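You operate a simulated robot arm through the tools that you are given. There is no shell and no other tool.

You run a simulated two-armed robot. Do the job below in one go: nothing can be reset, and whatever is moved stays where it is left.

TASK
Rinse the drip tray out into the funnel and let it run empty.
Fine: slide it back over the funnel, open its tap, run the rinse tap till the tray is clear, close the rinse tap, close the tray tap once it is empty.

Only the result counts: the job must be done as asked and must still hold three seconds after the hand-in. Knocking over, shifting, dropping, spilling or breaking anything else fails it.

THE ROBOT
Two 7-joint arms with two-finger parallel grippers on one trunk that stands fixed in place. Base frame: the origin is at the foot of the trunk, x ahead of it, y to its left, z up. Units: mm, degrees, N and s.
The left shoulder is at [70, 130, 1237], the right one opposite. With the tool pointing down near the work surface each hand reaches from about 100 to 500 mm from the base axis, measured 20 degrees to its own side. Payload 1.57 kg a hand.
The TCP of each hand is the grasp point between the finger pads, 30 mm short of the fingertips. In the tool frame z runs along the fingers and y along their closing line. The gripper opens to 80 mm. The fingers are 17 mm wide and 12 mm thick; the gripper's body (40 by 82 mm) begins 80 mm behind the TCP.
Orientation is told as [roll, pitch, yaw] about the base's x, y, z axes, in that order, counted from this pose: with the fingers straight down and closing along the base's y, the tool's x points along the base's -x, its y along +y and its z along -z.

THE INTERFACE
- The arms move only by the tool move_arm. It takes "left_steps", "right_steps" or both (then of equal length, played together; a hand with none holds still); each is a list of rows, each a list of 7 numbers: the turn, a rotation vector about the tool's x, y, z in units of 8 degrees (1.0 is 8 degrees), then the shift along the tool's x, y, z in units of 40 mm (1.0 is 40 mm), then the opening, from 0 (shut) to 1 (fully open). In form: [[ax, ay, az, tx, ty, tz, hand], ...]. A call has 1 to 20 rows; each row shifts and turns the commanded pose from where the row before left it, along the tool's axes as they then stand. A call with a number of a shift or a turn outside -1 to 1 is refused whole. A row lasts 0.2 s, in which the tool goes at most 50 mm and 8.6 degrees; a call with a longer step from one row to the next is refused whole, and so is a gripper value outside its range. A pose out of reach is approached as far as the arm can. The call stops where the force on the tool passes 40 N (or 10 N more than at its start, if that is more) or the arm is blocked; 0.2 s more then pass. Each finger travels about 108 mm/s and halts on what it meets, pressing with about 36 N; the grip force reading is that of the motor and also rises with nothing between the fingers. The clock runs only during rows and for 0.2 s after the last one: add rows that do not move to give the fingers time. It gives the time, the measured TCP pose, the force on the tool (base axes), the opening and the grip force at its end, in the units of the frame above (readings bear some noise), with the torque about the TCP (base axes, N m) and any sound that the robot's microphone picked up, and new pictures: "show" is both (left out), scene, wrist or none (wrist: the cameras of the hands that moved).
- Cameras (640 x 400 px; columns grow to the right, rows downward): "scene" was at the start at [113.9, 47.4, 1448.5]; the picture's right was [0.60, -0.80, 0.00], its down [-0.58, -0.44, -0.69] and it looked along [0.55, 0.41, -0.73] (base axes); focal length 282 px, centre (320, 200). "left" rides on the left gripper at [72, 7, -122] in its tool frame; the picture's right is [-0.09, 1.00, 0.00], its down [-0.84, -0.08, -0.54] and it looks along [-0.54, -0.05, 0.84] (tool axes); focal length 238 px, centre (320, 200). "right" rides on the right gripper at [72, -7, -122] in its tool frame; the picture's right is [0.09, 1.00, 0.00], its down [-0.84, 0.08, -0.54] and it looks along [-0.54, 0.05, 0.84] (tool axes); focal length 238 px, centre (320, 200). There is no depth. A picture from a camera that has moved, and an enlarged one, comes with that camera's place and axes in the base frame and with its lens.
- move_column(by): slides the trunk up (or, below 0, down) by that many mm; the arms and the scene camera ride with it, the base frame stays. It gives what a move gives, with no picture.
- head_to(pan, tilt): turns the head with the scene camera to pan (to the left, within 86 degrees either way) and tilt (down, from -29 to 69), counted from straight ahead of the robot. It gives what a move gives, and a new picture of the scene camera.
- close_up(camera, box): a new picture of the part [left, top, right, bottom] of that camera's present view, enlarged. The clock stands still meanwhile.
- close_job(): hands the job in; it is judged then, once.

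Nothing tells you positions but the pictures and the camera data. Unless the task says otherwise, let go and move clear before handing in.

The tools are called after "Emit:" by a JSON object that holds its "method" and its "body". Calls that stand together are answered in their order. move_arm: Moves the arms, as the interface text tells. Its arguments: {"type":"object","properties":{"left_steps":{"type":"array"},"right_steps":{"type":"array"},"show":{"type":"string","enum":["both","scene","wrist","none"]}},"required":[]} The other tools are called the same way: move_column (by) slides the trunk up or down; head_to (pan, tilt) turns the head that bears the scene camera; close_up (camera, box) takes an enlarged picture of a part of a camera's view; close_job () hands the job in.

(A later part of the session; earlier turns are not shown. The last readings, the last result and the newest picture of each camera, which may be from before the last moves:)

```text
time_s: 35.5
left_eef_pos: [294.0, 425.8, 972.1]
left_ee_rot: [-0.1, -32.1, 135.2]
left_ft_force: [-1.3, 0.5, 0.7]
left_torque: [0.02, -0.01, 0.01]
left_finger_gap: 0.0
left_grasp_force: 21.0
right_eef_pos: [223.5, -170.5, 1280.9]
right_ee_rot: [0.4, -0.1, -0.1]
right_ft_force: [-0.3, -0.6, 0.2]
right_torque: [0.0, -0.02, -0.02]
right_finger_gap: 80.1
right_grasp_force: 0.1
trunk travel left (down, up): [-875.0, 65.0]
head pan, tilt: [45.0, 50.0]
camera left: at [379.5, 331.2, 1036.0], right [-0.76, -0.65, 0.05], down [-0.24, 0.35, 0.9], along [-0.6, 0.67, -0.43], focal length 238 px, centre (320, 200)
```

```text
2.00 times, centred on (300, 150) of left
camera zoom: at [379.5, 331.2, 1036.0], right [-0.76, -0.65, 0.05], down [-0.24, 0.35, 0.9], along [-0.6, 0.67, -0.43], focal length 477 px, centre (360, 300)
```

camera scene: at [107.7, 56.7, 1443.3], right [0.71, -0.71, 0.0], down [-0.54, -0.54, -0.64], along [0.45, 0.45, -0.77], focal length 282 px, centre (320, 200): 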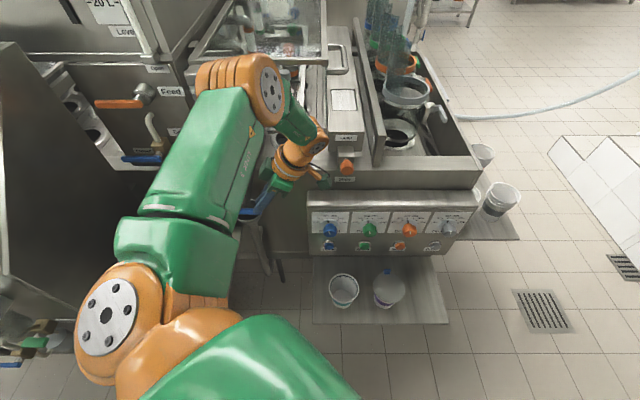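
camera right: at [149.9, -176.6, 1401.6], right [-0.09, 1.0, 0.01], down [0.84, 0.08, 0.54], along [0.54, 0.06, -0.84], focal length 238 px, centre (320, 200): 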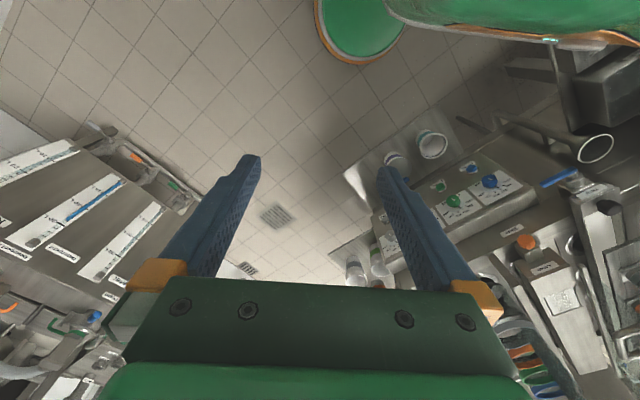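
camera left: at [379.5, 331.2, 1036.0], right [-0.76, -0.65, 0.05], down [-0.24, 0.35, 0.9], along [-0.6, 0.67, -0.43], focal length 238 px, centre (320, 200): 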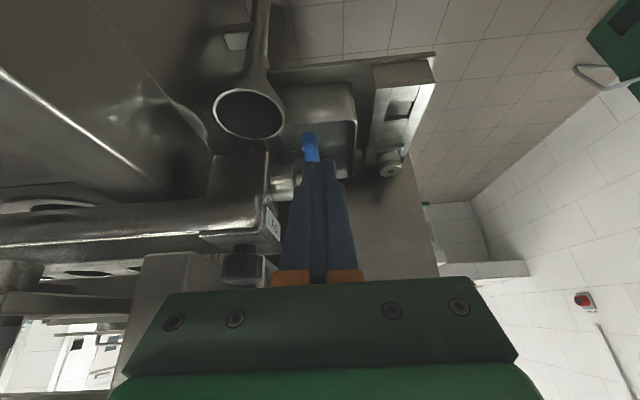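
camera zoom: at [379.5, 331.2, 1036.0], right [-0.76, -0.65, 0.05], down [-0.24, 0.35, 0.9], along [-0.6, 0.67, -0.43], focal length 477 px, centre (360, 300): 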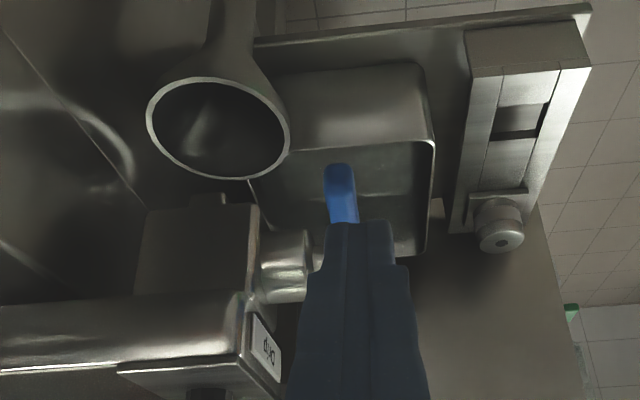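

The pads only caught the lever's top edge and slipped off, and the lever looks unmoved. From the limits so far, the wrist must stay within about 180–395 mm of the shoulder, so a smaller lean will reach lower. I'll reduce the lean to 16°, open, and straddle the lever again.

Emit:
{"method": "move_arm", "body": {"left_steps": [[0, 0, 0, -0.265, 0, -0.424, 0.2], [0, 1, 0, 0, 0, 0, 0.35], [0, 1, 0, 0, 0, 0, 0.35], [0, 0, 0, -0.02, -0.2, 0.42, 0.35], [0, 0, 0, 0, 0, 0.42, 0.35]], "show": "both"}}

Emit:
{"method": "close_up", "body": {"camera": "left", "box": [180, 50, 420, 250]}}

```text
time_s: 36.7
left_eef_pos: [295.1, 441.2, 957.2]
left_ee_rot: [0.0, -16.0, 135.1]
left_ft_force: [0.7, 0.0, -0.6]
left_torque: [0.0, 0.0, -0.04]
left_finger_gap: 27.9
left_grasp_force: 0.0
right_eef_pos: [224.4, -166.7, 1278.7]
right_ee_rot: [0.0, -0.1, 0.0]
right_ft_force: [0.0, 0.1, 0.0]
right_torque: [0.04, 0.02, 0.01]
right_finger_gap: 79.8
right_grasp_force: 0.1
trunk travel left (down, up): [-875.0, 65.0]
head pan, tilt: [45.0, 50.0]
camera scene: at [105.0, 53.6, 1443.6], right [0.71, -0.71, 0.0], down [-0.54, -0.54, -0.64], along [0.45, 0.45, -0.77], focal length 282 px, centre (320, 200)
camera left: at [364.0, 362.8, 1054.6], right [-0.77, -0.64, 0.03], down [-0.41, 0.52, 0.75], along [-0.5, 0.57, -0.66], focal length 238 px, centre (320, 200)
```

scene: 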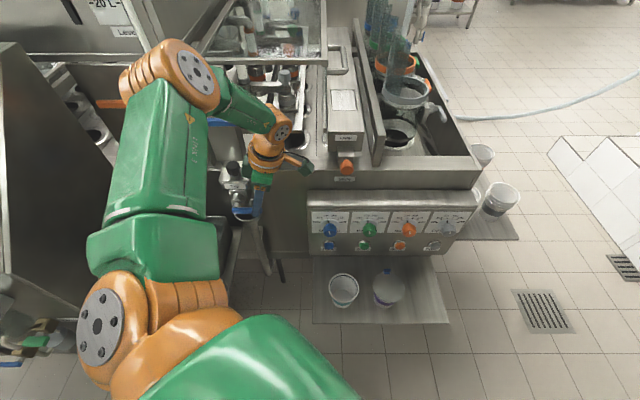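
left: 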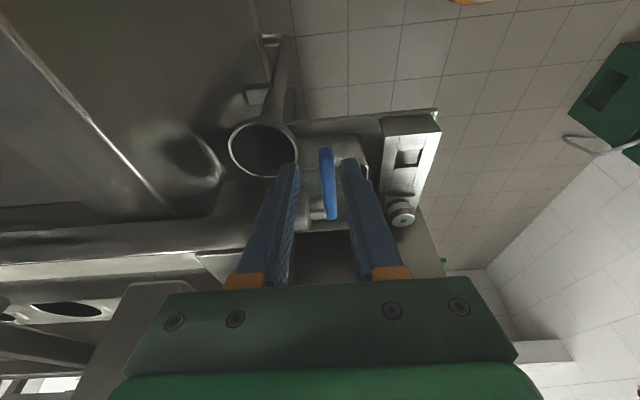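

```text
2.00 times, centred on (300, 150) of left
camera zoom: at [364.0, 362.8, 1054.6], right [-0.77, -0.64, 0.03], down [-0.41, 0.52, 0.75], along [-0.5, 0.57, -0.66], focal length 477 px, centre (360, 300)
```

zoom: 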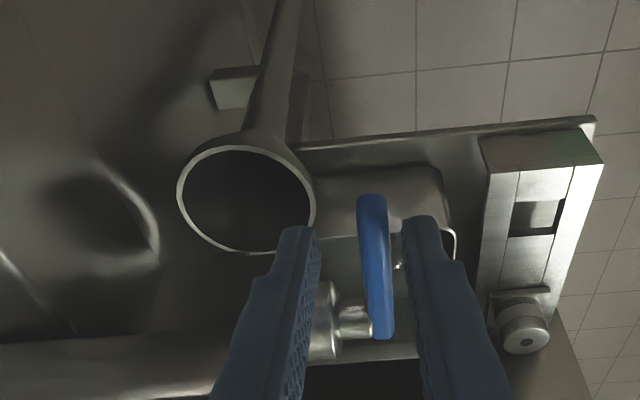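

The lever is between the fingers, about 4 mm off centre. I'll correct that, lower 30 mm and close.

Emit:
{"method": "move_arm", "body": {"left_steps": [[0, 0, 0, 0.1035, 0.05, 0.36, 0.35], [0, 0, 0, 0.1035, 0.05, 0.36, 0.35], [0, 0, 0, 0, 0, 0, 0.2], [0, 0, 0, 0, 0, 0, 0.05], [0, 0, 0, 0, 0, 0, 0.05]], "show": "wrist"}}

Emit:
{"method": "close_up", "body": {"camera": "left", "box": [180, 50, 420, 250]}}

```text
time_s: 37.9
left_eef_pos: [291.8, 438.5, 926.7]
left_ee_rot: [0.1, -15.9, 135.0]
left_ft_force: [-2.2, -3.0, -6.7]
left_torque: [-0.19, -0.32, -0.05]
left_finger_gap: 10.6
left_grasp_force: 28.6
right_eef_pos: [224.8, -166.5, 1279.2]
right_ee_rot: [0.1, 0.0, 0.1]
right_ft_force: [-0.6, 0.6, -0.4]
right_torque: [0.03, -0.02, -0.02]
right_finger_gap: 80.0
right_grasp_force: 0.0
trunk travel left (down, up): [-875.0, 65.0]
head pan, tilt: [45.0, 50.0]
camera left: at [360.5, 359.5, 1024.9], right [-0.77, -0.64, 0.03], down [-0.41, 0.52, 0.75], along [-0.5, 0.56, -0.66], focal length 238 px, centre (320, 200)
```

left: 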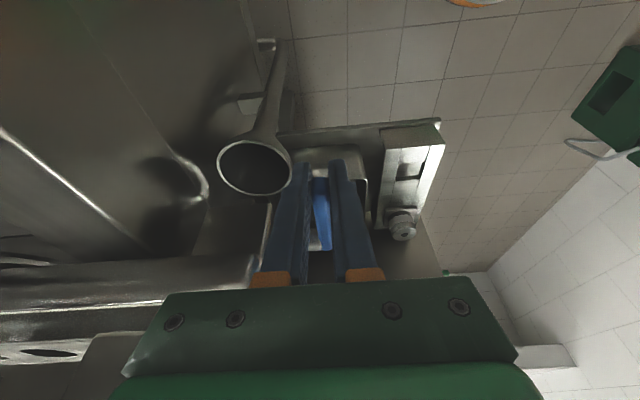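

```text
2.00 times, centred on (300, 150) of left
camera zoom: at [360.5, 359.5, 1024.9], right [-0.77, -0.64, 0.03], down [-0.41, 0.52, 0.75], along [-0.5, 0.56, -0.66], focal length 477 px, centre (360, 300)
```

zoom: 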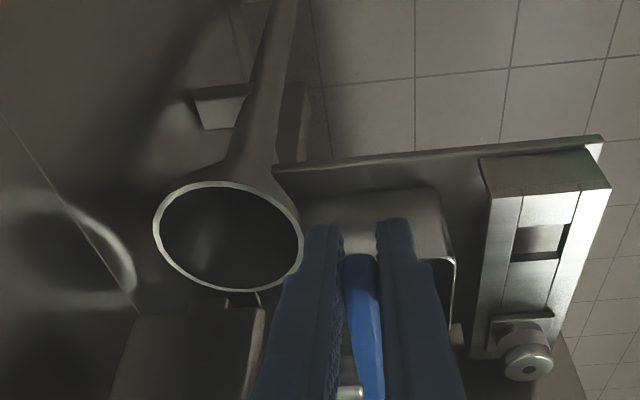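

The lever is gripped properly now, with a 10.6 mm gap. I'll test a small downward movement and read the force.

Emit:
{"method": "move_arm", "body": {"left_steps": [[0, 0, 0, 0.035, 0, 0.12, 0], [0, 0, 0, 0, 0, 0, 0]], "show": "none"}}

```text
time_s: 38.5
left_eef_pos: [291.6, 437.6, 923.6]
left_ee_rot: [-0.1, -16.0, 135.0]
left_ft_force: [3.4, 5.0, 11.9]
left_torque: [0.49, 0.5, 0.05]
left_finger_gap: 11.0
left_grasp_force: 28.7
right_eef_pos: [224.4, -167.7, 1280.1]
right_ee_rot: [0.2, 0.0, 0.0]
right_ft_force: [0.0, 0.6, -0.1]
right_torque: [0.0, 0.0, 0.01]
right_finger_gap: 80.0
right_grasp_force: 0.2
trunk travel left (down, up): [-875.0, 65.0]
head pan, tilt: [45.0, 50.0]
```

Pushing down met resistance: it moved 3 of 5 mm and the force rose to 12 N. I'll test upward from here.

Emit:
{"method": "move_arm", "body": {"left_steps": [[0, 0, 0, -0.052, 0, -0.18, 0], [0, 0, 0, -0.035, 0, -0.12, 0], [0, 0, 0, 0, 0, 0, 0]], "show": "wrist"}}

Emit:
{"method": "close_up", "body": {"camera": "left", "box": [180, 50, 420, 250]}}

```text
time_s: 39.3
left_eef_pos: [290.7, 438.2, 934.6]
left_ee_rot: [0.2, -15.9, 134.9]
left_ft_force: [-7.5, -8.6, -20.6]
left_torque: [0.01, -0.16, -0.27]
left_finger_gap: 11.1
left_grasp_force: 28.9
right_eef_pos: [225.7, -166.7, 1279.7]
right_ee_rot: [0.1, 0.0, -0.1]
right_ft_force: [0.8, 0.3, -0.6]
right_torque: [-0.04, -0.03, 0.02]
right_finger_gap: 80.1
right_grasp_force: 0.0
trunk travel left (down, up): [-875.0, 65.0]
head pan, tilt: [45.0, 50.0]
camera left: at [359.9, 360.3, 1031.7], right [-0.77, -0.64, 0.03], down [-0.41, 0.52, 0.75], along [-0.5, 0.56, -0.66], focal length 238 px, centre (320, 200)
```

left: 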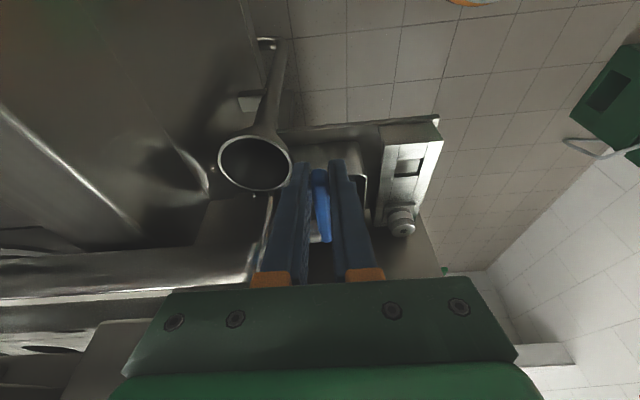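

```text
2.00 times, centred on (300, 150) of left
camera zoom: at [359.9, 360.3, 1031.7], right [-0.77, -0.64, 0.03], down [-0.41, 0.52, 0.75], along [-0.5, 0.56, -0.66], focal length 477 px, centre (360, 300)
```

zoom: 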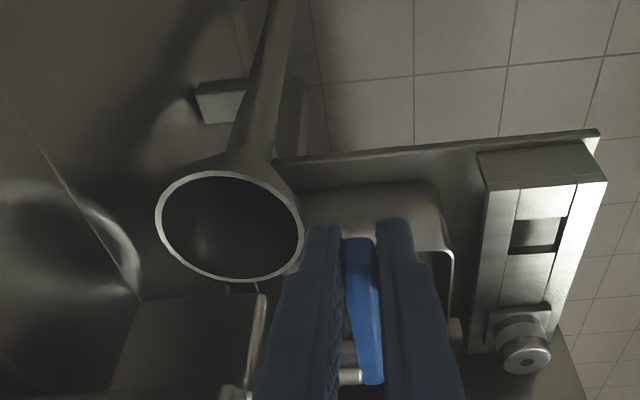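

By image geometry the lever didn't turn upward. The pads slid along it at about 20 N. I'll now push downward further with the same grip and check the lever in the picture.

Emit:
{"method": "move_arm", "body": {"left_steps": [[0, 0, 0, 0.069, 0, 0.24, 0], [0, 0, 0, 0.052, 0, 0.18, 0], [0, 0, 0, 0.035, 0, 0.12, 0], [0, 0, 0, 0, 0, 0, 0]], "show": "wrist"}}

Emit:
{"method": "close_up", "body": {"camera": "left", "box": [180, 50, 420, 250]}}

```text
time_s: 40.3
left_eef_pos: [290.8, 438.0, 919.4]
left_ee_rot: [-0.1, -16.0, 134.9]
left_ft_force: [3.8, 4.8, 12.4]
left_torque: [0.46, 0.54, 0.02]
left_finger_gap: 10.8
left_grasp_force: 28.5
left hand out of reach, approached as far as the arm can: row 3
right_eef_pos: [223.9, -168.5, 1280.2]
right_ee_rot: [0.2, -0.1, -0.1]
right_ft_force: [-0.7, 0.2, 0.2]
right_torque: [-0.01, 0.01, 0.01]
right_finger_gap: 80.0
right_grasp_force: 0.1
trunk travel left (down, up): [-875.0, 65.0]
head pan, tilt: [45.0, 50.0]
camera left: at [360.6, 358.9, 1015.5], right [-0.77, -0.64, 0.02], down [-0.41, 0.52, 0.75], along [-0.49, 0.57, -0.66], focal length 238 px, centre (320, 200)
```

left: 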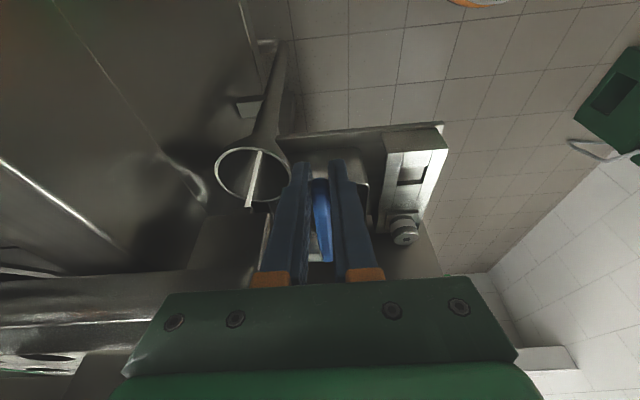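

```text
2.00 times, centred on (300, 150) of left
camera zoom: at [360.6, 358.9, 1015.5], right [-0.77, -0.64, 0.02], down [-0.41, 0.52, 0.75], along [-0.49, 0.57, -0.66], focal length 477 px, centre (360, 300)
```

zoom: 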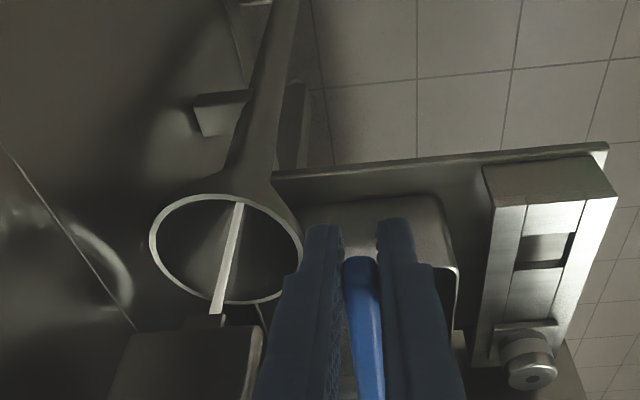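

A stream is now running from the tray outlet into the funnel, so pushing the lever down opens it. The arm can't go lower in this pose, so I'll release, back off, and reorient to push the lever fully down from above.

Emit:
{"method": "move_arm", "body": {"left_steps": [[0, 0, 0, 0, 0, 0, 0.2], [0, 0, 0, 0, 0, 0, 0.35], [0, 0, 0, 0, 0, -0.6, 0.35], [0, 0, 0, 0, 0, -0.8, 0.35], [0, 0, 0, 0, 0.3, -0.8, 0.35], [0, 0, 0, -0.2, 0.3, -0.8, 0.35], [0, 1, 0, -0.2, 0.3, -0.8, 0.35], [0, 1, 0, -0.2, 0, -0.6, 0.35]], "show": "both"}}

Emit:
{"method": "close_up", "body": {"camera": "scene", "box": [160, 100, 340, 240]}}

```text
time_s: 42.1
left_eef_pos: [279.7, 398.2, 1094.5]
left_ee_rot: [0.1, 0.2, 135.0]
left_ft_force: [0.1, -0.2, 0.9]
left_torque: [-0.03, -0.07, 0.0]
left_finger_gap: 28.0
left_grasp_force: 0.0
right_eef_pos: [222.9, -165.0, 1280.8]
right_ee_rot: [0.1, -0.1, 0.0]
right_ft_force: [-0.1, -0.2, -0.7]
right_torque: [0.02, -0.03, 0.0]
right_finger_gap: 79.8
right_grasp_force: 0.1
trunk travel left (down, up): [-875.0, 65.0]
head pan, tilt: [45.0, 50.0]
camera scene: at [102.2, 54.8, 1443.8], right [0.71, -0.71, 0.0], down [-0.54, -0.54, -0.64], along [0.46, 0.45, -0.77], focal length 282 px, centre (320, 200)
camera left: at [326.8, 341.8, 1215.1], right [-0.77, -0.64, 0.0], down [-0.54, 0.65, 0.54], along [-0.35, 0.41, -0.84], focal length 238 px, centre (320, 200)
```

scene: 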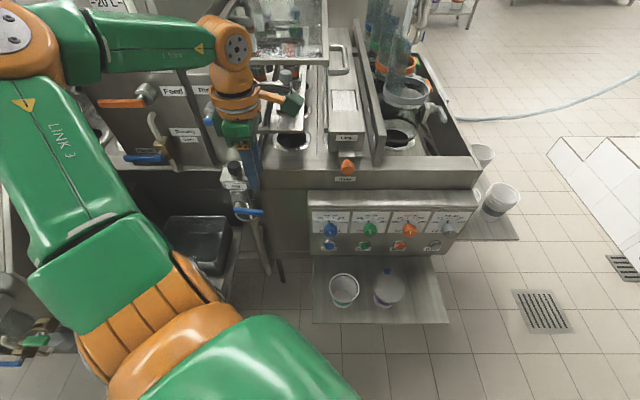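
left: 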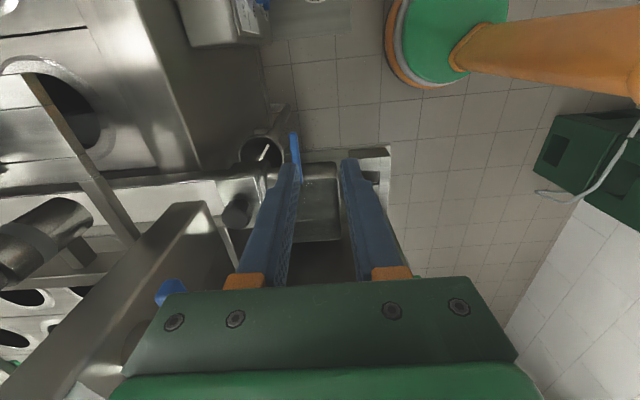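

```text
2.86 times, centred on (250, 170) of scene
camera zoom: at [102.2, 54.8, 1443.8], right [0.71, -0.71, 0.0], down [-0.54, -0.54, -0.64], along [0.46, 0.45, -0.77], focal length 806 px, centre (520, 286)
```

zoom: 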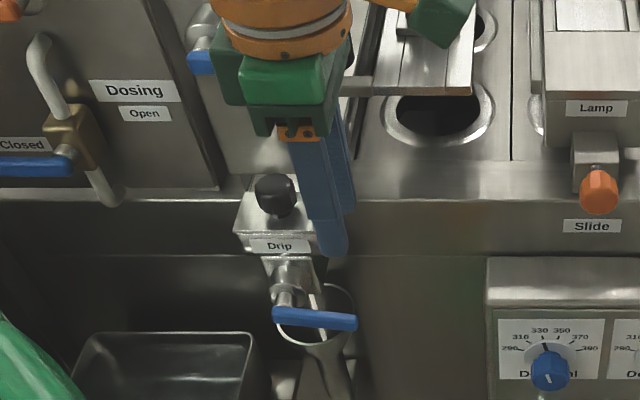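

The stream falls inside the funnel. Now I'll turn back to yaw 45° and pitch about -30° so I can push the lever down from above.

Emit:
{"method": "move_arm", "body": {"left_steps": [[0, 0, 1, 0, 0, 0, 0.2], [0, 0, 1, 0, 0, 0, 0], [0, 0, 1, 0, 0, 0, 0], [0, 0, 1, 0, 0, 0, 0], [0, 0, 1, 0, 0, 0, 0], [0, 0, 1, 0, 0, 0, 0], [0, 0, 1, 0, 0, 0, 0], [0, 0, 1, 0, 0, 0, 0], [0, 0, 1, 0, 0, 0, 0], [0, 0, 1, 0, 0, 0, 0], [0, 0, 1, 0, 0, 0, 0], [0, 0, 0.25, 0, 0, 0, 0], [0, -1, 0, 0, 0, 0, 0], [0, -1, 0, 0, 0, 0, 0], [0, -1, 0, 0, 0, 0, 0], [0, -0.75, 0, 0, 0, 0, 0]], "show": "both"}}

Emit:
{"method": "close_up", "body": {"camera": "left", "box": [240, 20, 480, 220]}}

```text
time_s: 45.5
left_eef_pos: [281.3, 395.9, 1092.9]
left_ee_rot: [-0.1, -30.1, 45.0]
left_ft_force: [0.3, 0.8, -0.1]
left_torque: [0.02, 0.0, 0.0]
left_finger_gap: 0.0
left_grasp_force: 21.5
right_eef_pos: [225.0, -168.3, 1279.4]
right_ee_rot: [0.1, -0.1, -0.1]
right_ft_force: [0.1, 0.1, 0.4]
right_torque: [0.01, -0.01, -0.02]
right_finger_gap: 80.1
right_grasp_force: 0.1
trunk travel left (down, up): [-875.0, 65.0]
head pan, tilt: [45.0, 50.0]
camera scene: at [104.0, 53.3, 1443.7], right [0.71, -0.71, 0.0], down [-0.54, -0.54, -0.64], along [0.45, 0.45, -0.77], focal length 282 px, centre (320, 200)
camera left: at [190.2, 313.5, 1162.2], right [-0.65, 0.76, 0.05], down [0.37, 0.27, 0.89], along [0.66, 0.59, -0.46], focal length 238 px, centre (320, 200)
```

scene: 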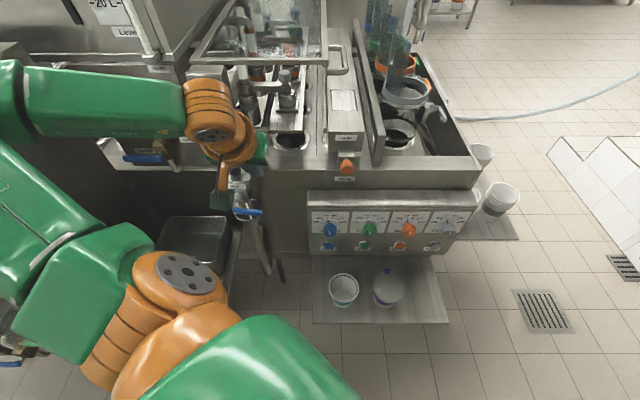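
left: 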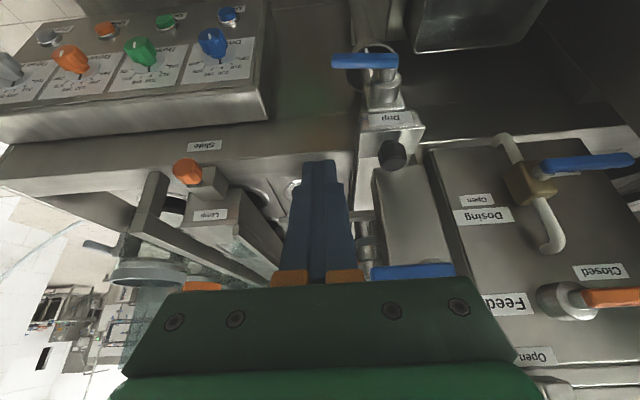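

```text
2.00 times, centred on (360, 120) of left
camera zoom: at [190.2, 313.5, 1162.2], right [-0.65, 0.76, 0.05], down [0.37, 0.27, 0.89], along [0.66, 0.59, -0.46], focal length 477 px, centre (240, 360)
```

zoom: 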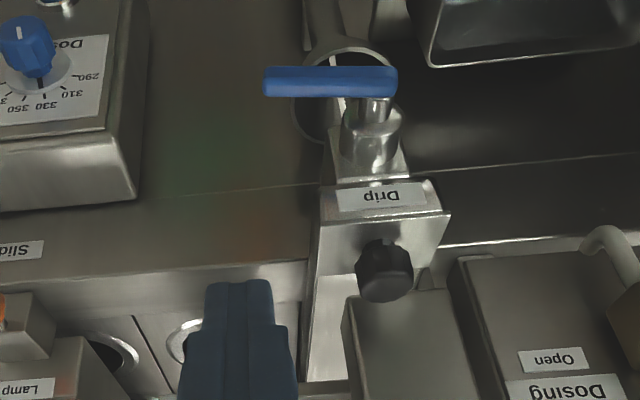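

I'm set at yaw 45°, pitch -30°, and the arm should be well inside its limits here. I'll bring the closed fingertips just above the lever.

Emit:
{"method": "move_arm", "body": {"left_steps": [[0, 0, 0, 0.255, 0.233, 0.892, 0], [0, 0, 0, 0.255, 0.233, 0.892, 0], [0, 0, 0, 0.255, 0.233, 0.892, 0]], "show": "wrist"}}

Emit:
{"method": "close_up", "body": {"camera": "left", "box": [240, 40, 480, 240]}}

```text
time_s: 46.3
left_eef_pos: [282.2, 438.5, 985.5]
left_ee_rot: [0.0, -29.9, 45.0]
left_ft_force: [0.1, 0.0, -0.4]
left_torque: [0.01, 0.02, 0.04]
left_finger_gap: 0.0
left_grasp_force: 21.1
right_eef_pos: [224.4, -166.8, 1280.0]
right_ee_rot: [0.1, 0.0, 0.1]
right_ft_force: [-0.6, -0.2, 0.0]
right_torque: [-0.01, 0.03, 0.0]
right_finger_gap: 80.3
right_grasp_force: 0.1
trunk travel left (down, up): [-875.0, 65.0]
head pan, tilt: [45.0, 50.0]
camera left: at [191.2, 353.9, 1054.4], right [-0.65, 0.76, 0.05], down [0.38, 0.27, 0.89], along [0.66, 0.59, -0.46], focal length 238 px, centre (320, 200)
```

left: 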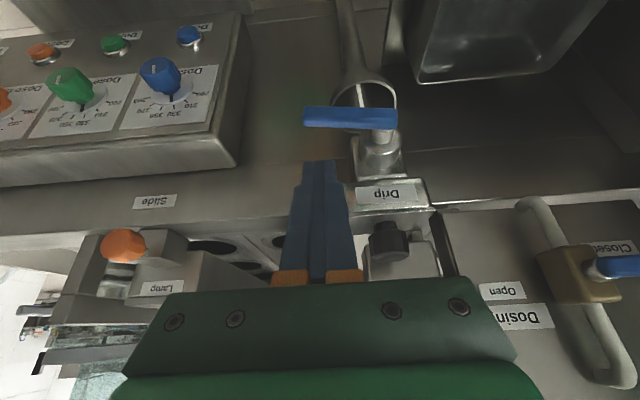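

```text
2.00 times, centred on (360, 140) of left
camera zoom: at [191.2, 353.9, 1054.4], right [-0.65, 0.76, 0.05], down [0.38, 0.27, 0.89], along [0.66, 0.59, -0.46], focal length 477 px, centre (240, 320)
```

zoom: 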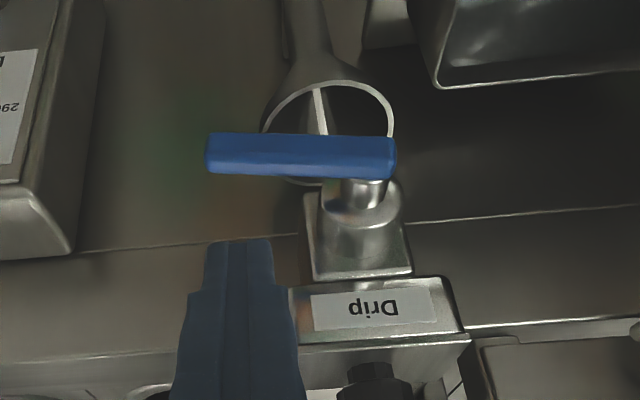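

The fingertips are just above the lever end. I'll push down along the lever's arc to about 50° and check.

Emit:
{"method": "move_arm", "body": {"left_steps": [[0, 0, 0, 0.4, -0.0375, 0.5625, 0], [0, 0, 0, 0.187, 0, 0.273, 0], [0, 0, 0, 0.095, 0.05, 0.1645, 0], [0, 0, 0, 0.09, 0.0925, 0.156, 0], [0, 0, 0, 0.081, 0.1175, 0.141, 0]], "show": "wrist"}}

Emit:
{"method": "close_up", "body": {"camera": "left", "box": [240, 40, 480, 240]}}

```text
time_s: 47.5
left_eef_pos: [271.9, 439.6, 923.4]
left_ee_rot: [0.0, -30.0, 45.0]
left_ft_force: [0.5, -0.3, 3.0]
left_torque: [0.02, -0.05, 0.0]
left_finger_gap: 0.0
left_grasp_force: 21.3
right_eef_pos: [225.3, -167.5, 1279.3]
right_ee_rot: [0.2, 0.0, -0.1]
right_ft_force: [0.1, 0.3, 0.5]
right_torque: [0.0, -0.04, -0.02]
right_finger_gap: 79.8
right_grasp_force: 0.1
trunk travel left (down, up): [-875.0, 65.0]
head pan, tilt: [45.0, 50.0]
camera left: at [181.8, 355.5, 992.8], right [-0.65, 0.76, 0.05], down [0.38, 0.27, 0.89], along [0.66, 0.59, -0.46], focal length 238 px, centre (320, 200)
```

left: 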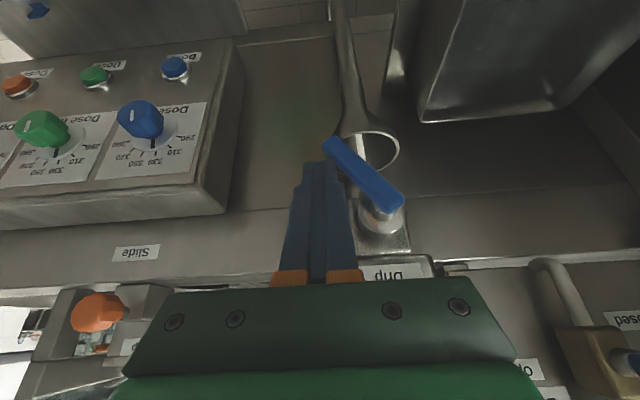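

```text
2.00 times, centred on (360, 140) of left
camera zoom: at [181.8, 355.5, 992.8], right [-0.65, 0.76, 0.05], down [0.38, 0.27, 0.89], along [0.66, 0.59, -0.46], focal length 477 px, centre (240, 320)
```

zoom: 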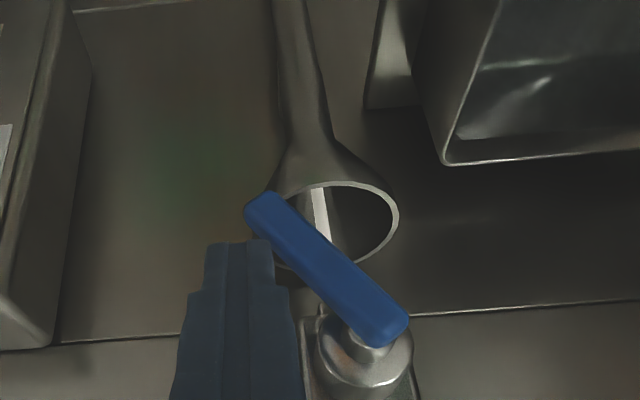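

The lever is about 45° down with only a few newtons of force, and the stream still enters the funnel. I'll continue along the arc to vertical.

Emit:
{"method": "move_arm", "body": {"left_steps": [[0, 0, 0, 0.024, 0.16, 0.142, 0], [0, 0, 0, 0.056, 0.165, 0.097, 0], [0, 0, 0, 0.041, 0.18, 0.071, 0], [0, 0, 0, 0.025, 0.1925, 0.043, 0], [0, 0, 0, 0, 0.0875, 0, 0]], "show": "both"}}

Emit:
{"method": "close_up", "body": {"camera": "left", "box": [240, 40, 480, 240]}}

```text
time_s: 48.7
left_eef_pos: [255.9, 457.7, 909.0]
left_ee_rot: [0.3, -29.9, 44.8]
left_ft_force: [12.6, -13.7, 1.6]
left_torque: [0.15, 0.12, -0.03]
left_finger_gap: 0.0
left_grasp_force: 20.9
right_eef_pos: [230.2, -172.9, 1278.0]
right_ee_rot: [0.5, 0.3, 0.1]
right_ft_force: [0.3, 1.1, 0.0]
right_torque: [-0.01, 0.01, 0.05]
right_finger_gap: 79.9
right_grasp_force: 0.1
trunk travel left (down, up): [-875.0, 65.0]
head pan, tilt: [45.0, 50.0]
camera scene: at [111.6, 46.3, 1443.3], right [0.71, -0.71, -0.01], down [-0.55, -0.54, -0.64], along [0.45, 0.46, -0.77], focal length 282 px, centre (320, 200)
camera left: at [165.6, 374.3, 978.5], right [-0.65, 0.76, 0.05], down [0.38, 0.26, 0.89], along [0.66, 0.59, -0.46], focal length 238 px, centre (320, 200)
```

scene: 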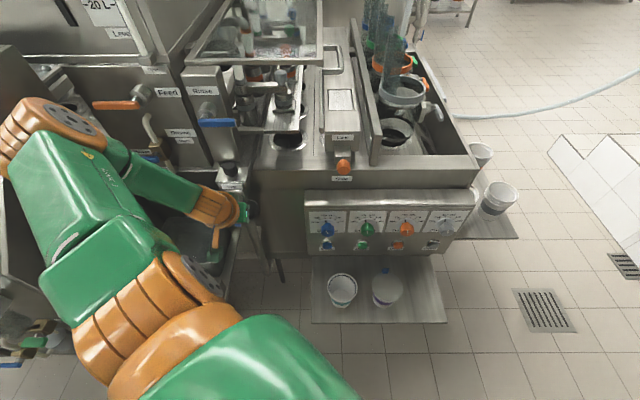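
left: 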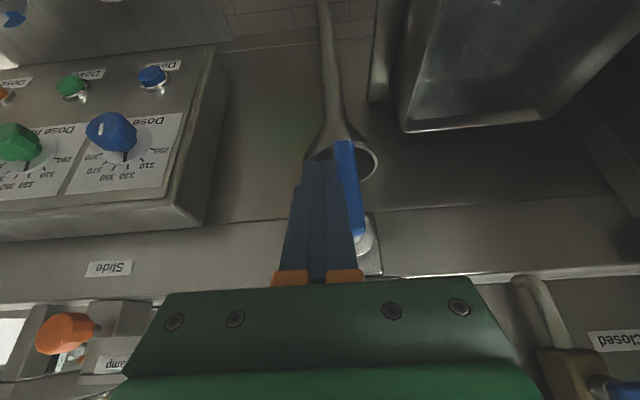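

```text
2.00 times, centred on (360, 140) of left
camera zoom: at [165.6, 374.3, 978.5], right [-0.65, 0.76, 0.05], down [0.38, 0.26, 0.89], along [0.66, 0.59, -0.46], focal length 477 px, centre (240, 320)
```

zoom: 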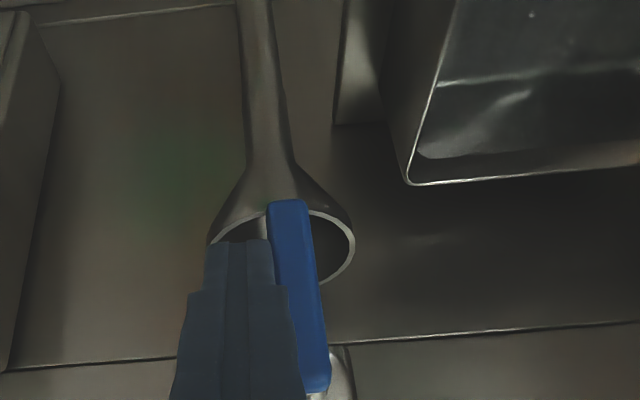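

The lever is nearly vertical and the force rose to about 19 N sideways. That push may also have shifted the tray, so I'll back off and check that it's still over the funnel.

Emit:
{"method": "move_arm", "body": {"left_steps": [[0, 0, 0, 0, -0.4, 0, 0], [0, 0, 0, 0, -0.4, 0, 0], [0, 0, 0, -0.2, 0, -0.9, 0], [0, 0, 0, -0.2, 0, -0.9, 0], [0, 0, 0, 0, 0.4, -0.9, 0]], "show": "both"}}

Emit:
{"method": "close_up", "body": {"camera": "left", "box": [240, 20, 480, 220]}}

Emit:
{"method": "close_up", "body": {"camera": "scene", "box": [160, 100, 340, 240]}}

```text
time_s: 49.9
left_eef_pos: [232.1, 425.1, 1011.0]
left_ee_rot: [-0.1, -30.2, 45.1]
left_ft_force: [0.4, -0.4, -0.5]
left_torque: [-0.02, -0.02, 0.01]
left_finger_gap: 0.0
left_grasp_force: 21.1
right_eef_pos: [223.6, -168.0, 1280.0]
right_ee_rot: [0.2, -0.1, 0.0]
right_ft_force: [0.2, -0.6, -0.1]
right_torque: [-0.01, -0.04, -0.01]
right_finger_gap: 79.9
right_grasp_force: 0.0
trunk travel left (down, up): [-875.0, 65.0]
head pan, tilt: [45.0, 50.0]
camera scene: at [102.7, 52.6, 1443.8], right [0.71, -0.71, 0.0], down [-0.54, -0.54, -0.64], along [0.46, 0.46, -0.77], focal length 282 px, centre (320, 200)
camera left: at [141.2, 340.0, 1079.3], right [-0.65, 0.76, 0.05], down [0.37, 0.27, 0.89], along [0.66, 0.59, -0.46], focal length 238 px, centre (320, 200)
```

scene: 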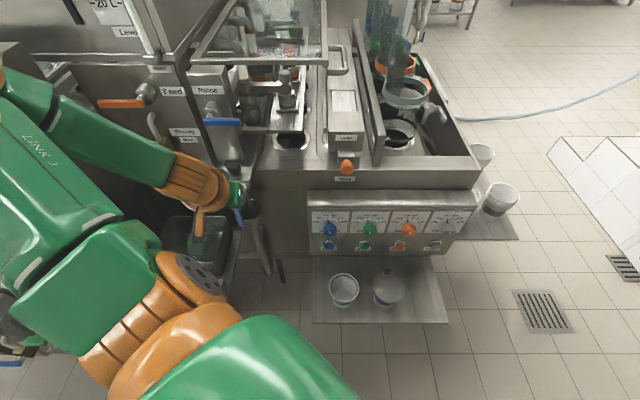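
left: 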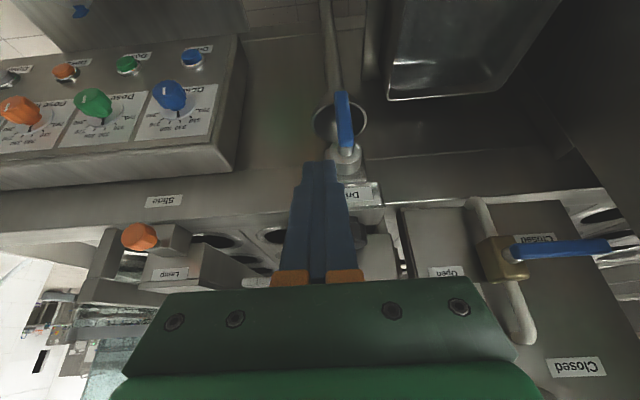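

```text
2.00 times, centred on (360, 120) of left
camera zoom: at [141.2, 340.0, 1079.3], right [-0.65, 0.76, 0.05], down [0.37, 0.27, 0.89], along [0.66, 0.59, -0.46], focal length 477 px, centre (240, 360)
```

zoom: 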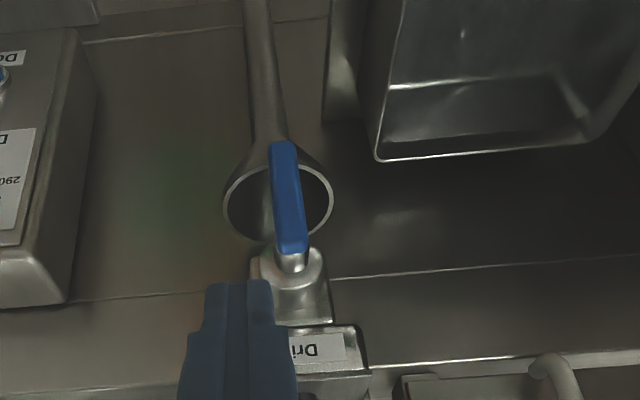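

```text
2.86 times, centred on (250, 170) of scene
camera zoom: at [102.7, 52.6, 1443.8], right [0.71, -0.71, 0.0], down [-0.54, -0.54, -0.64], along [0.46, 0.46, -0.77], focal length 806 px, centre (520, 286)
```

zoom: 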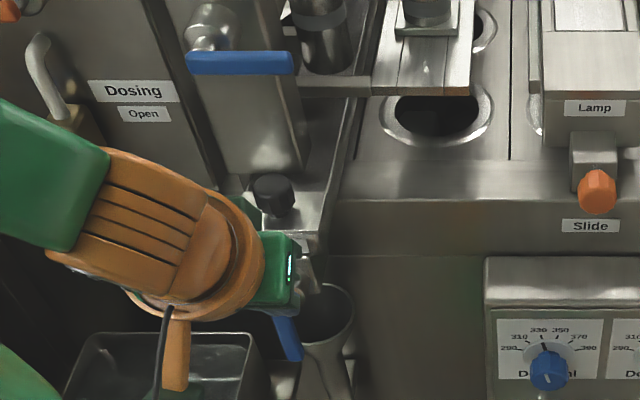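

The tray-tap lever hangs vertical, so it is fully open, and the tray hasn't shifted. Next is the Rinse lever at u ≈ 573, z ≈ 1126, pivot v ≈ -181, tip ≈ -118. I'll move the fingertips above it.

Emit:
{"method": "move_arm", "body": {"left_steps": [[0, 0, 0, -0.544, 0, -0.942, 0], [0, 0, 0, -0.544, 0, -0.942, 0], [0, 0, 0, -0.544, 0, -0.942, 0], [0, 0, 0, -0.544, 0, -0.942, 0], [0, 0, 0, -0.5, -0.1, 0.289, 0]], "show": "both"}}

Emit:
{"method": "close_up", "body": {"camera": "left", "box": [240, 20, 480, 220]}}

Emit:
{"method": "close_up", "body": {"camera": "left", "box": [320, 120, 480, 280]}}

Emit:
{"method": "close_up", "body": {"camera": "scene", "box": [180, 60, 320, 200]}}

```text
time_s: 51.1
left_eef_pos: [255.2, 439.3, 1184.2]
left_ee_rot: [0.0, -29.9, 45.0]
left_ft_force: [0.0, 0.8, 0.1]
left_torque: [-0.04, 0.03, 0.0]
left_finger_gap: 0.0
left_grasp_force: 21.1
right_eef_pos: [225.7, -165.6, 1280.3]
right_ee_rot: [0.1, 0.2, -0.1]
right_ft_force: [0.3, 0.6, 0.1]
right_torque: [-0.03, 0.01, 0.02]
right_finger_gap: 80.3
right_grasp_force: 0.0
trunk travel left (down, up): [-875.0, 65.0]
head pan, tilt: [45.0, 50.0]
camera scene: at [106.1, 54.3, 1443.5], right [0.71, -0.71, 0.0], down [-0.54, -0.54, -0.64], along [0.45, 0.45, -0.77], focal length 282 px, centre (320, 200)
camera left: at [164.0, 355.6, 1253.0], right [-0.65, 0.76, 0.05], down [0.38, 0.27, 0.89], along [0.66, 0.59, -0.46], focal length 238 px, centre (320, 200)
```

scene: 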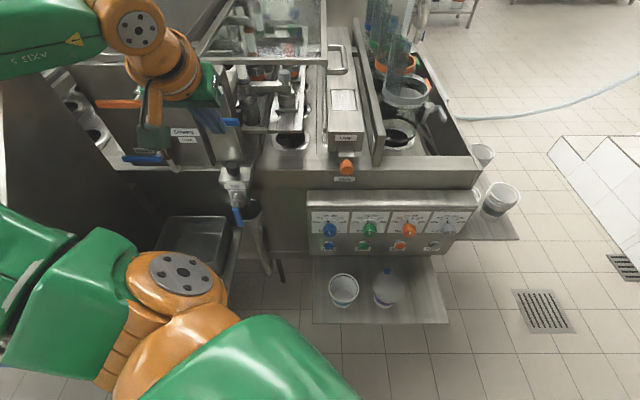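
left: 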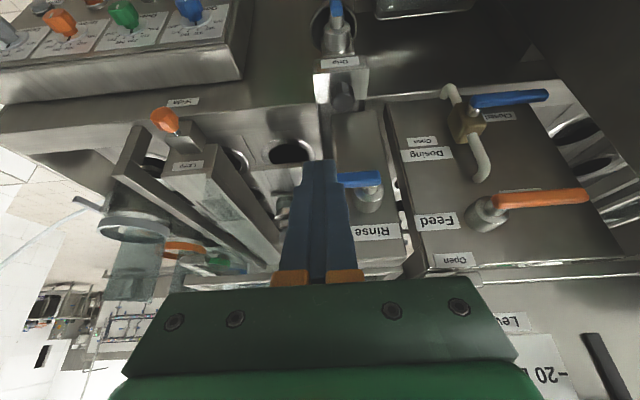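

```text
2.00 times, centred on (360, 120) of left
camera zoom: at [164.0, 355.6, 1253.0], right [-0.65, 0.76, 0.05], down [0.38, 0.27, 0.89], along [0.66, 0.59, -0.46], focal length 477 px, centre (240, 360)
```

zoom: 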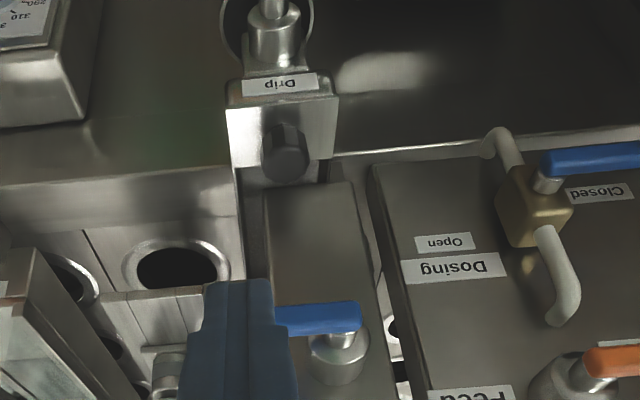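

```text
2.50 times, centred on (400, 200) of left
camera zoom: at [164.0, 355.6, 1253.0], right [-0.65, 0.76, 0.05], down [0.38, 0.27, 0.89], along [0.66, 0.59, -0.46], focal length 596 px, centre (120, 200)
```

zoom: 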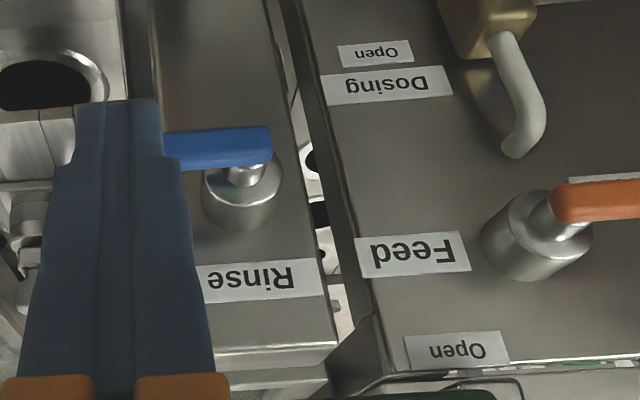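

```text
2.86 times, centred on (250, 130) of scene
camera zoom: at [106.1, 54.3, 1443.5], right [0.71, -0.71, 0.0], down [-0.54, -0.54, -0.64], along [0.45, 0.45, -0.77], focal length 806 px, centre (520, 400)
```

zoom: 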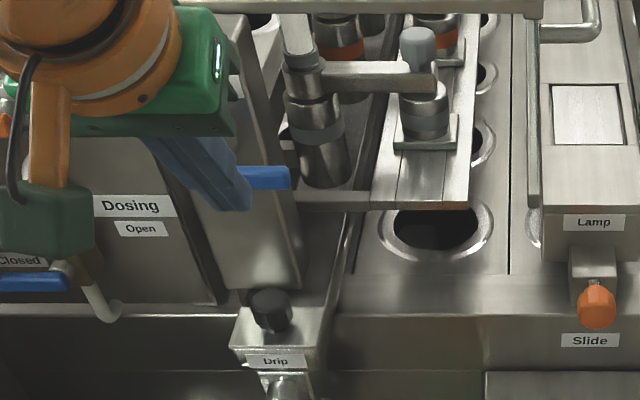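

The Rinse stem is at v ≈ -177, z ≈ 1127 and the lever points right, like the tray tap did. I'll move the fingertips directly above its free end.

Emit:
{"method": "move_arm", "body": {"left_steps": [[0, 0, 0, -0.7686, -0.0875, 0.444, 0], [0, 0, 0, -0.7686, -0.0875, 0.444, 0]], "show": "both"}}

Emit:
{"method": "close_up", "body": {"camera": "left", "box": [240, 80, 480, 280]}}

Emit:
{"method": "close_up", "body": {"camera": "scene", "box": [180, 60, 320, 200]}}

```text
time_s: 51.7
left_eef_pos: [311.1, 485.1, 1182.6]
left_ee_rot: [0.0, -29.8, 45.0]
left_ft_force: [1.1, 1.3, 0.0]
left_torque: [-0.03, 0.0, 0.0]
left_finger_gap: 0.1
left_grasp_force: 21.4
right_eef_pos: [226.9, -165.2, 1279.1]
right_ee_rot: [0.0, 0.1, -0.1]
right_ft_force: [-0.1, -0.2, 0.2]
right_torque: [-0.04, 0.05, 0.02]
right_finger_gap: 79.7
right_grasp_force: 0.1
trunk travel left (down, up): [-875.0, 65.0]
head pan, tilt: [45.0, 50.0]
camera scene: at [107.6, 55.6, 1443.3], right [0.71, -0.71, 0.0], down [-0.54, -0.54, -0.64], along [0.45, 0.45, -0.77], focal length 282 px, centre (320, 200)
camera left: at [220.4, 402.2, 1251.8], right [-0.65, 0.76, 0.05], down [0.38, 0.27, 0.89], along [0.66, 0.59, -0.46], focal length 238 px, centre (320, 200)
```

scene: 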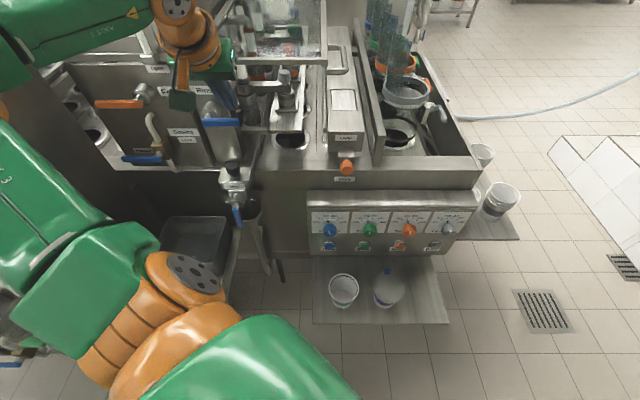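
left: 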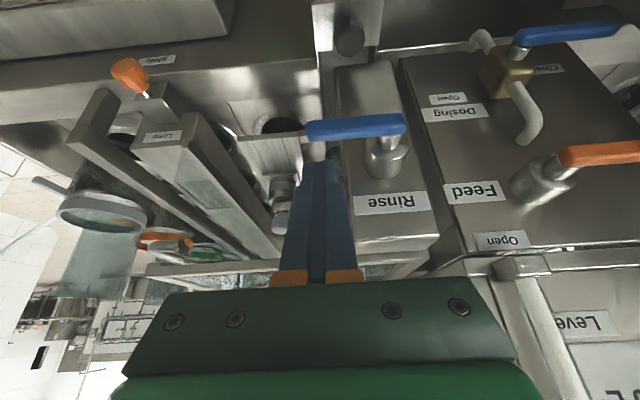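

```text
2.00 times, centred on (360, 180) of left
camera zoom: at [220.4, 402.2, 1251.8], right [-0.65, 0.76, 0.05], down [0.38, 0.27, 0.89], along [0.66, 0.59, -0.46], focal length 477 px, centre (240, 240)
```

zoom: 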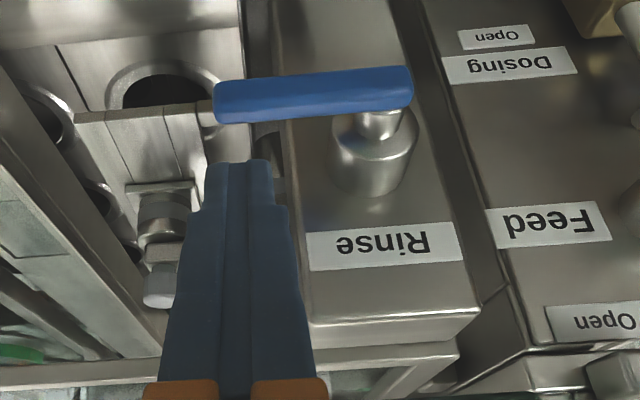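

```text
2.86 times, centred on (250, 130) of scene
camera zoom: at [107.6, 55.6, 1443.3], right [0.71, -0.71, 0.0], down [-0.54, -0.54, -0.64], along [0.45, 0.45, -0.77], focal length 806 px, centre (520, 400)
```

zoom: 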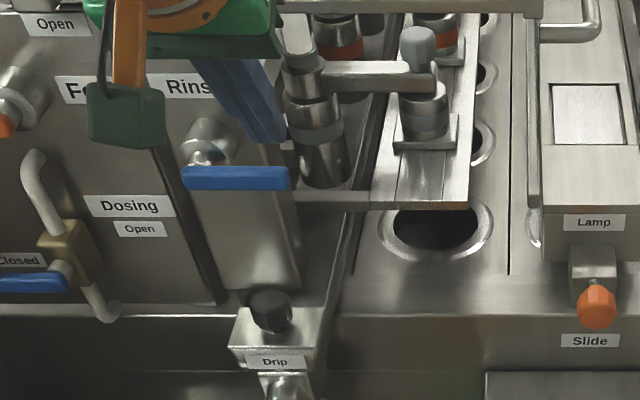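

The fingertips are above the free end of the Rinse lever. I'll press down gently, about 10° of lever travel, and watch the force and the water.

Emit:
{"method": "move_arm", "body": {"left_steps": [[0, 0, 0, 0.2125, 0, 0.368, 0], [0, 0, 0, 0.05, 0, 0.087, 0], [0, 0, 0, 0.05, 0, 0.087, 0]], "show": "both"}}

Emit:
{"method": "close_up", "body": {"camera": "left", "box": [240, 80, 480, 280]}}

Emit:
{"method": "close_up", "body": {"camera": "scene", "box": [180, 100, 320, 240]}}

```text
time_s: 52.5
left_eef_pos: [308.2, 483.7, 1160.0]
left_ee_rot: [-0.1, -30.0, 45.0]
left_ft_force: [-1.0, -0.1, 1.9]
left_torque: [0.01, 0.04, 0.0]
left_finger_gap: 0.0
left_grasp_force: 21.6
right_eef_pos: [223.4, -167.3, 1280.8]
right_ee_rot: [0.2, -0.1, 0.1]
right_ft_force: [-0.6, 0.4, 0.8]
right_torque: [0.04, -0.03, -0.03]
right_finger_gap: 80.1
right_grasp_force: 0.1
trunk travel left (down, up): [-875.0, 65.0]
head pan, tilt: [45.0, 50.0]
camera scene: at [103.2, 52.7, 1443.8], right [0.71, -0.71, 0.0], down [-0.54, -0.54, -0.64], along [0.46, 0.46, -0.77], focal length 282 px, centre (320, 200)
camera left: at [216.9, 398.9, 1227.9], right [-0.65, 0.76, 0.05], down [0.37, 0.27, 0.89], along [0.66, 0.59, -0.46], focal length 238 px, centre (320, 200)
```

scene: 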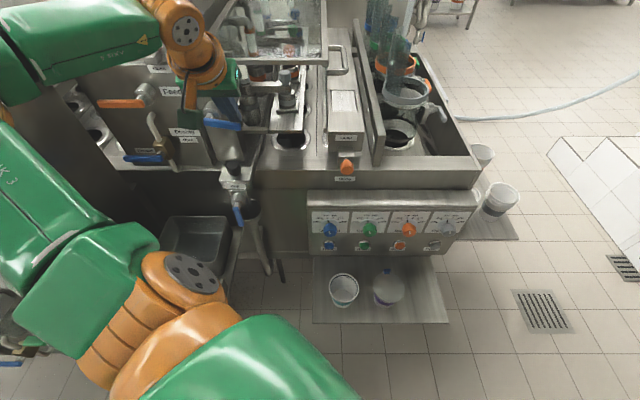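
left: 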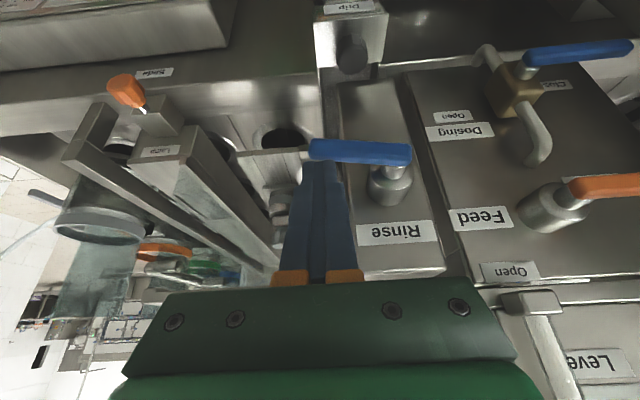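

```text
2.00 times, centred on (360, 180) of left
camera zoom: at [216.9, 398.9, 1227.9], right [-0.65, 0.76, 0.05], down [0.37, 0.27, 0.89], along [0.66, 0.59, -0.46], focal length 477 px, centre (240, 240)
```

zoom: 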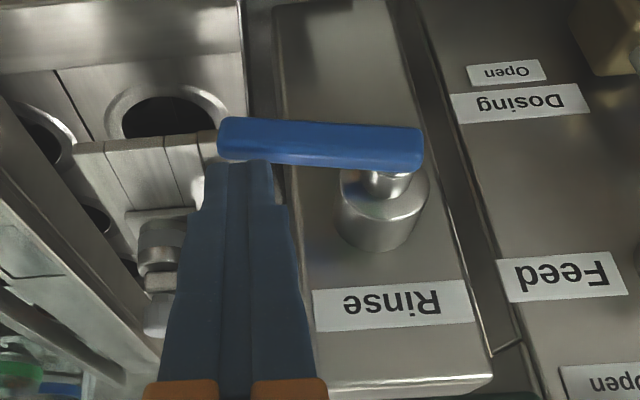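

```text
2.86 times, centred on (250, 170) of scene
camera zoom: at [103.2, 52.7, 1443.8], right [0.71, -0.71, 0.0], down [-0.54, -0.54, -0.64], along [0.46, 0.46, -0.77], focal length 806 px, centre (520, 286)
```

zoom: 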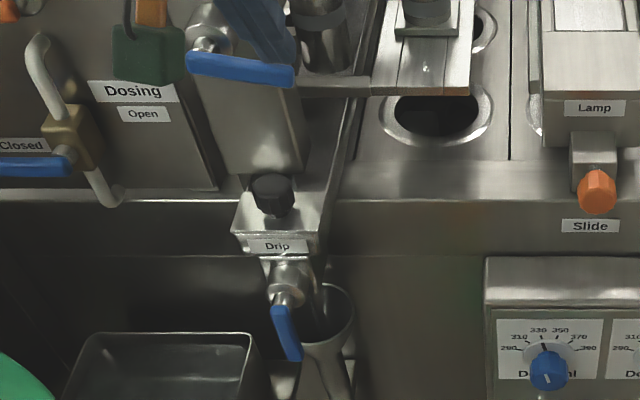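

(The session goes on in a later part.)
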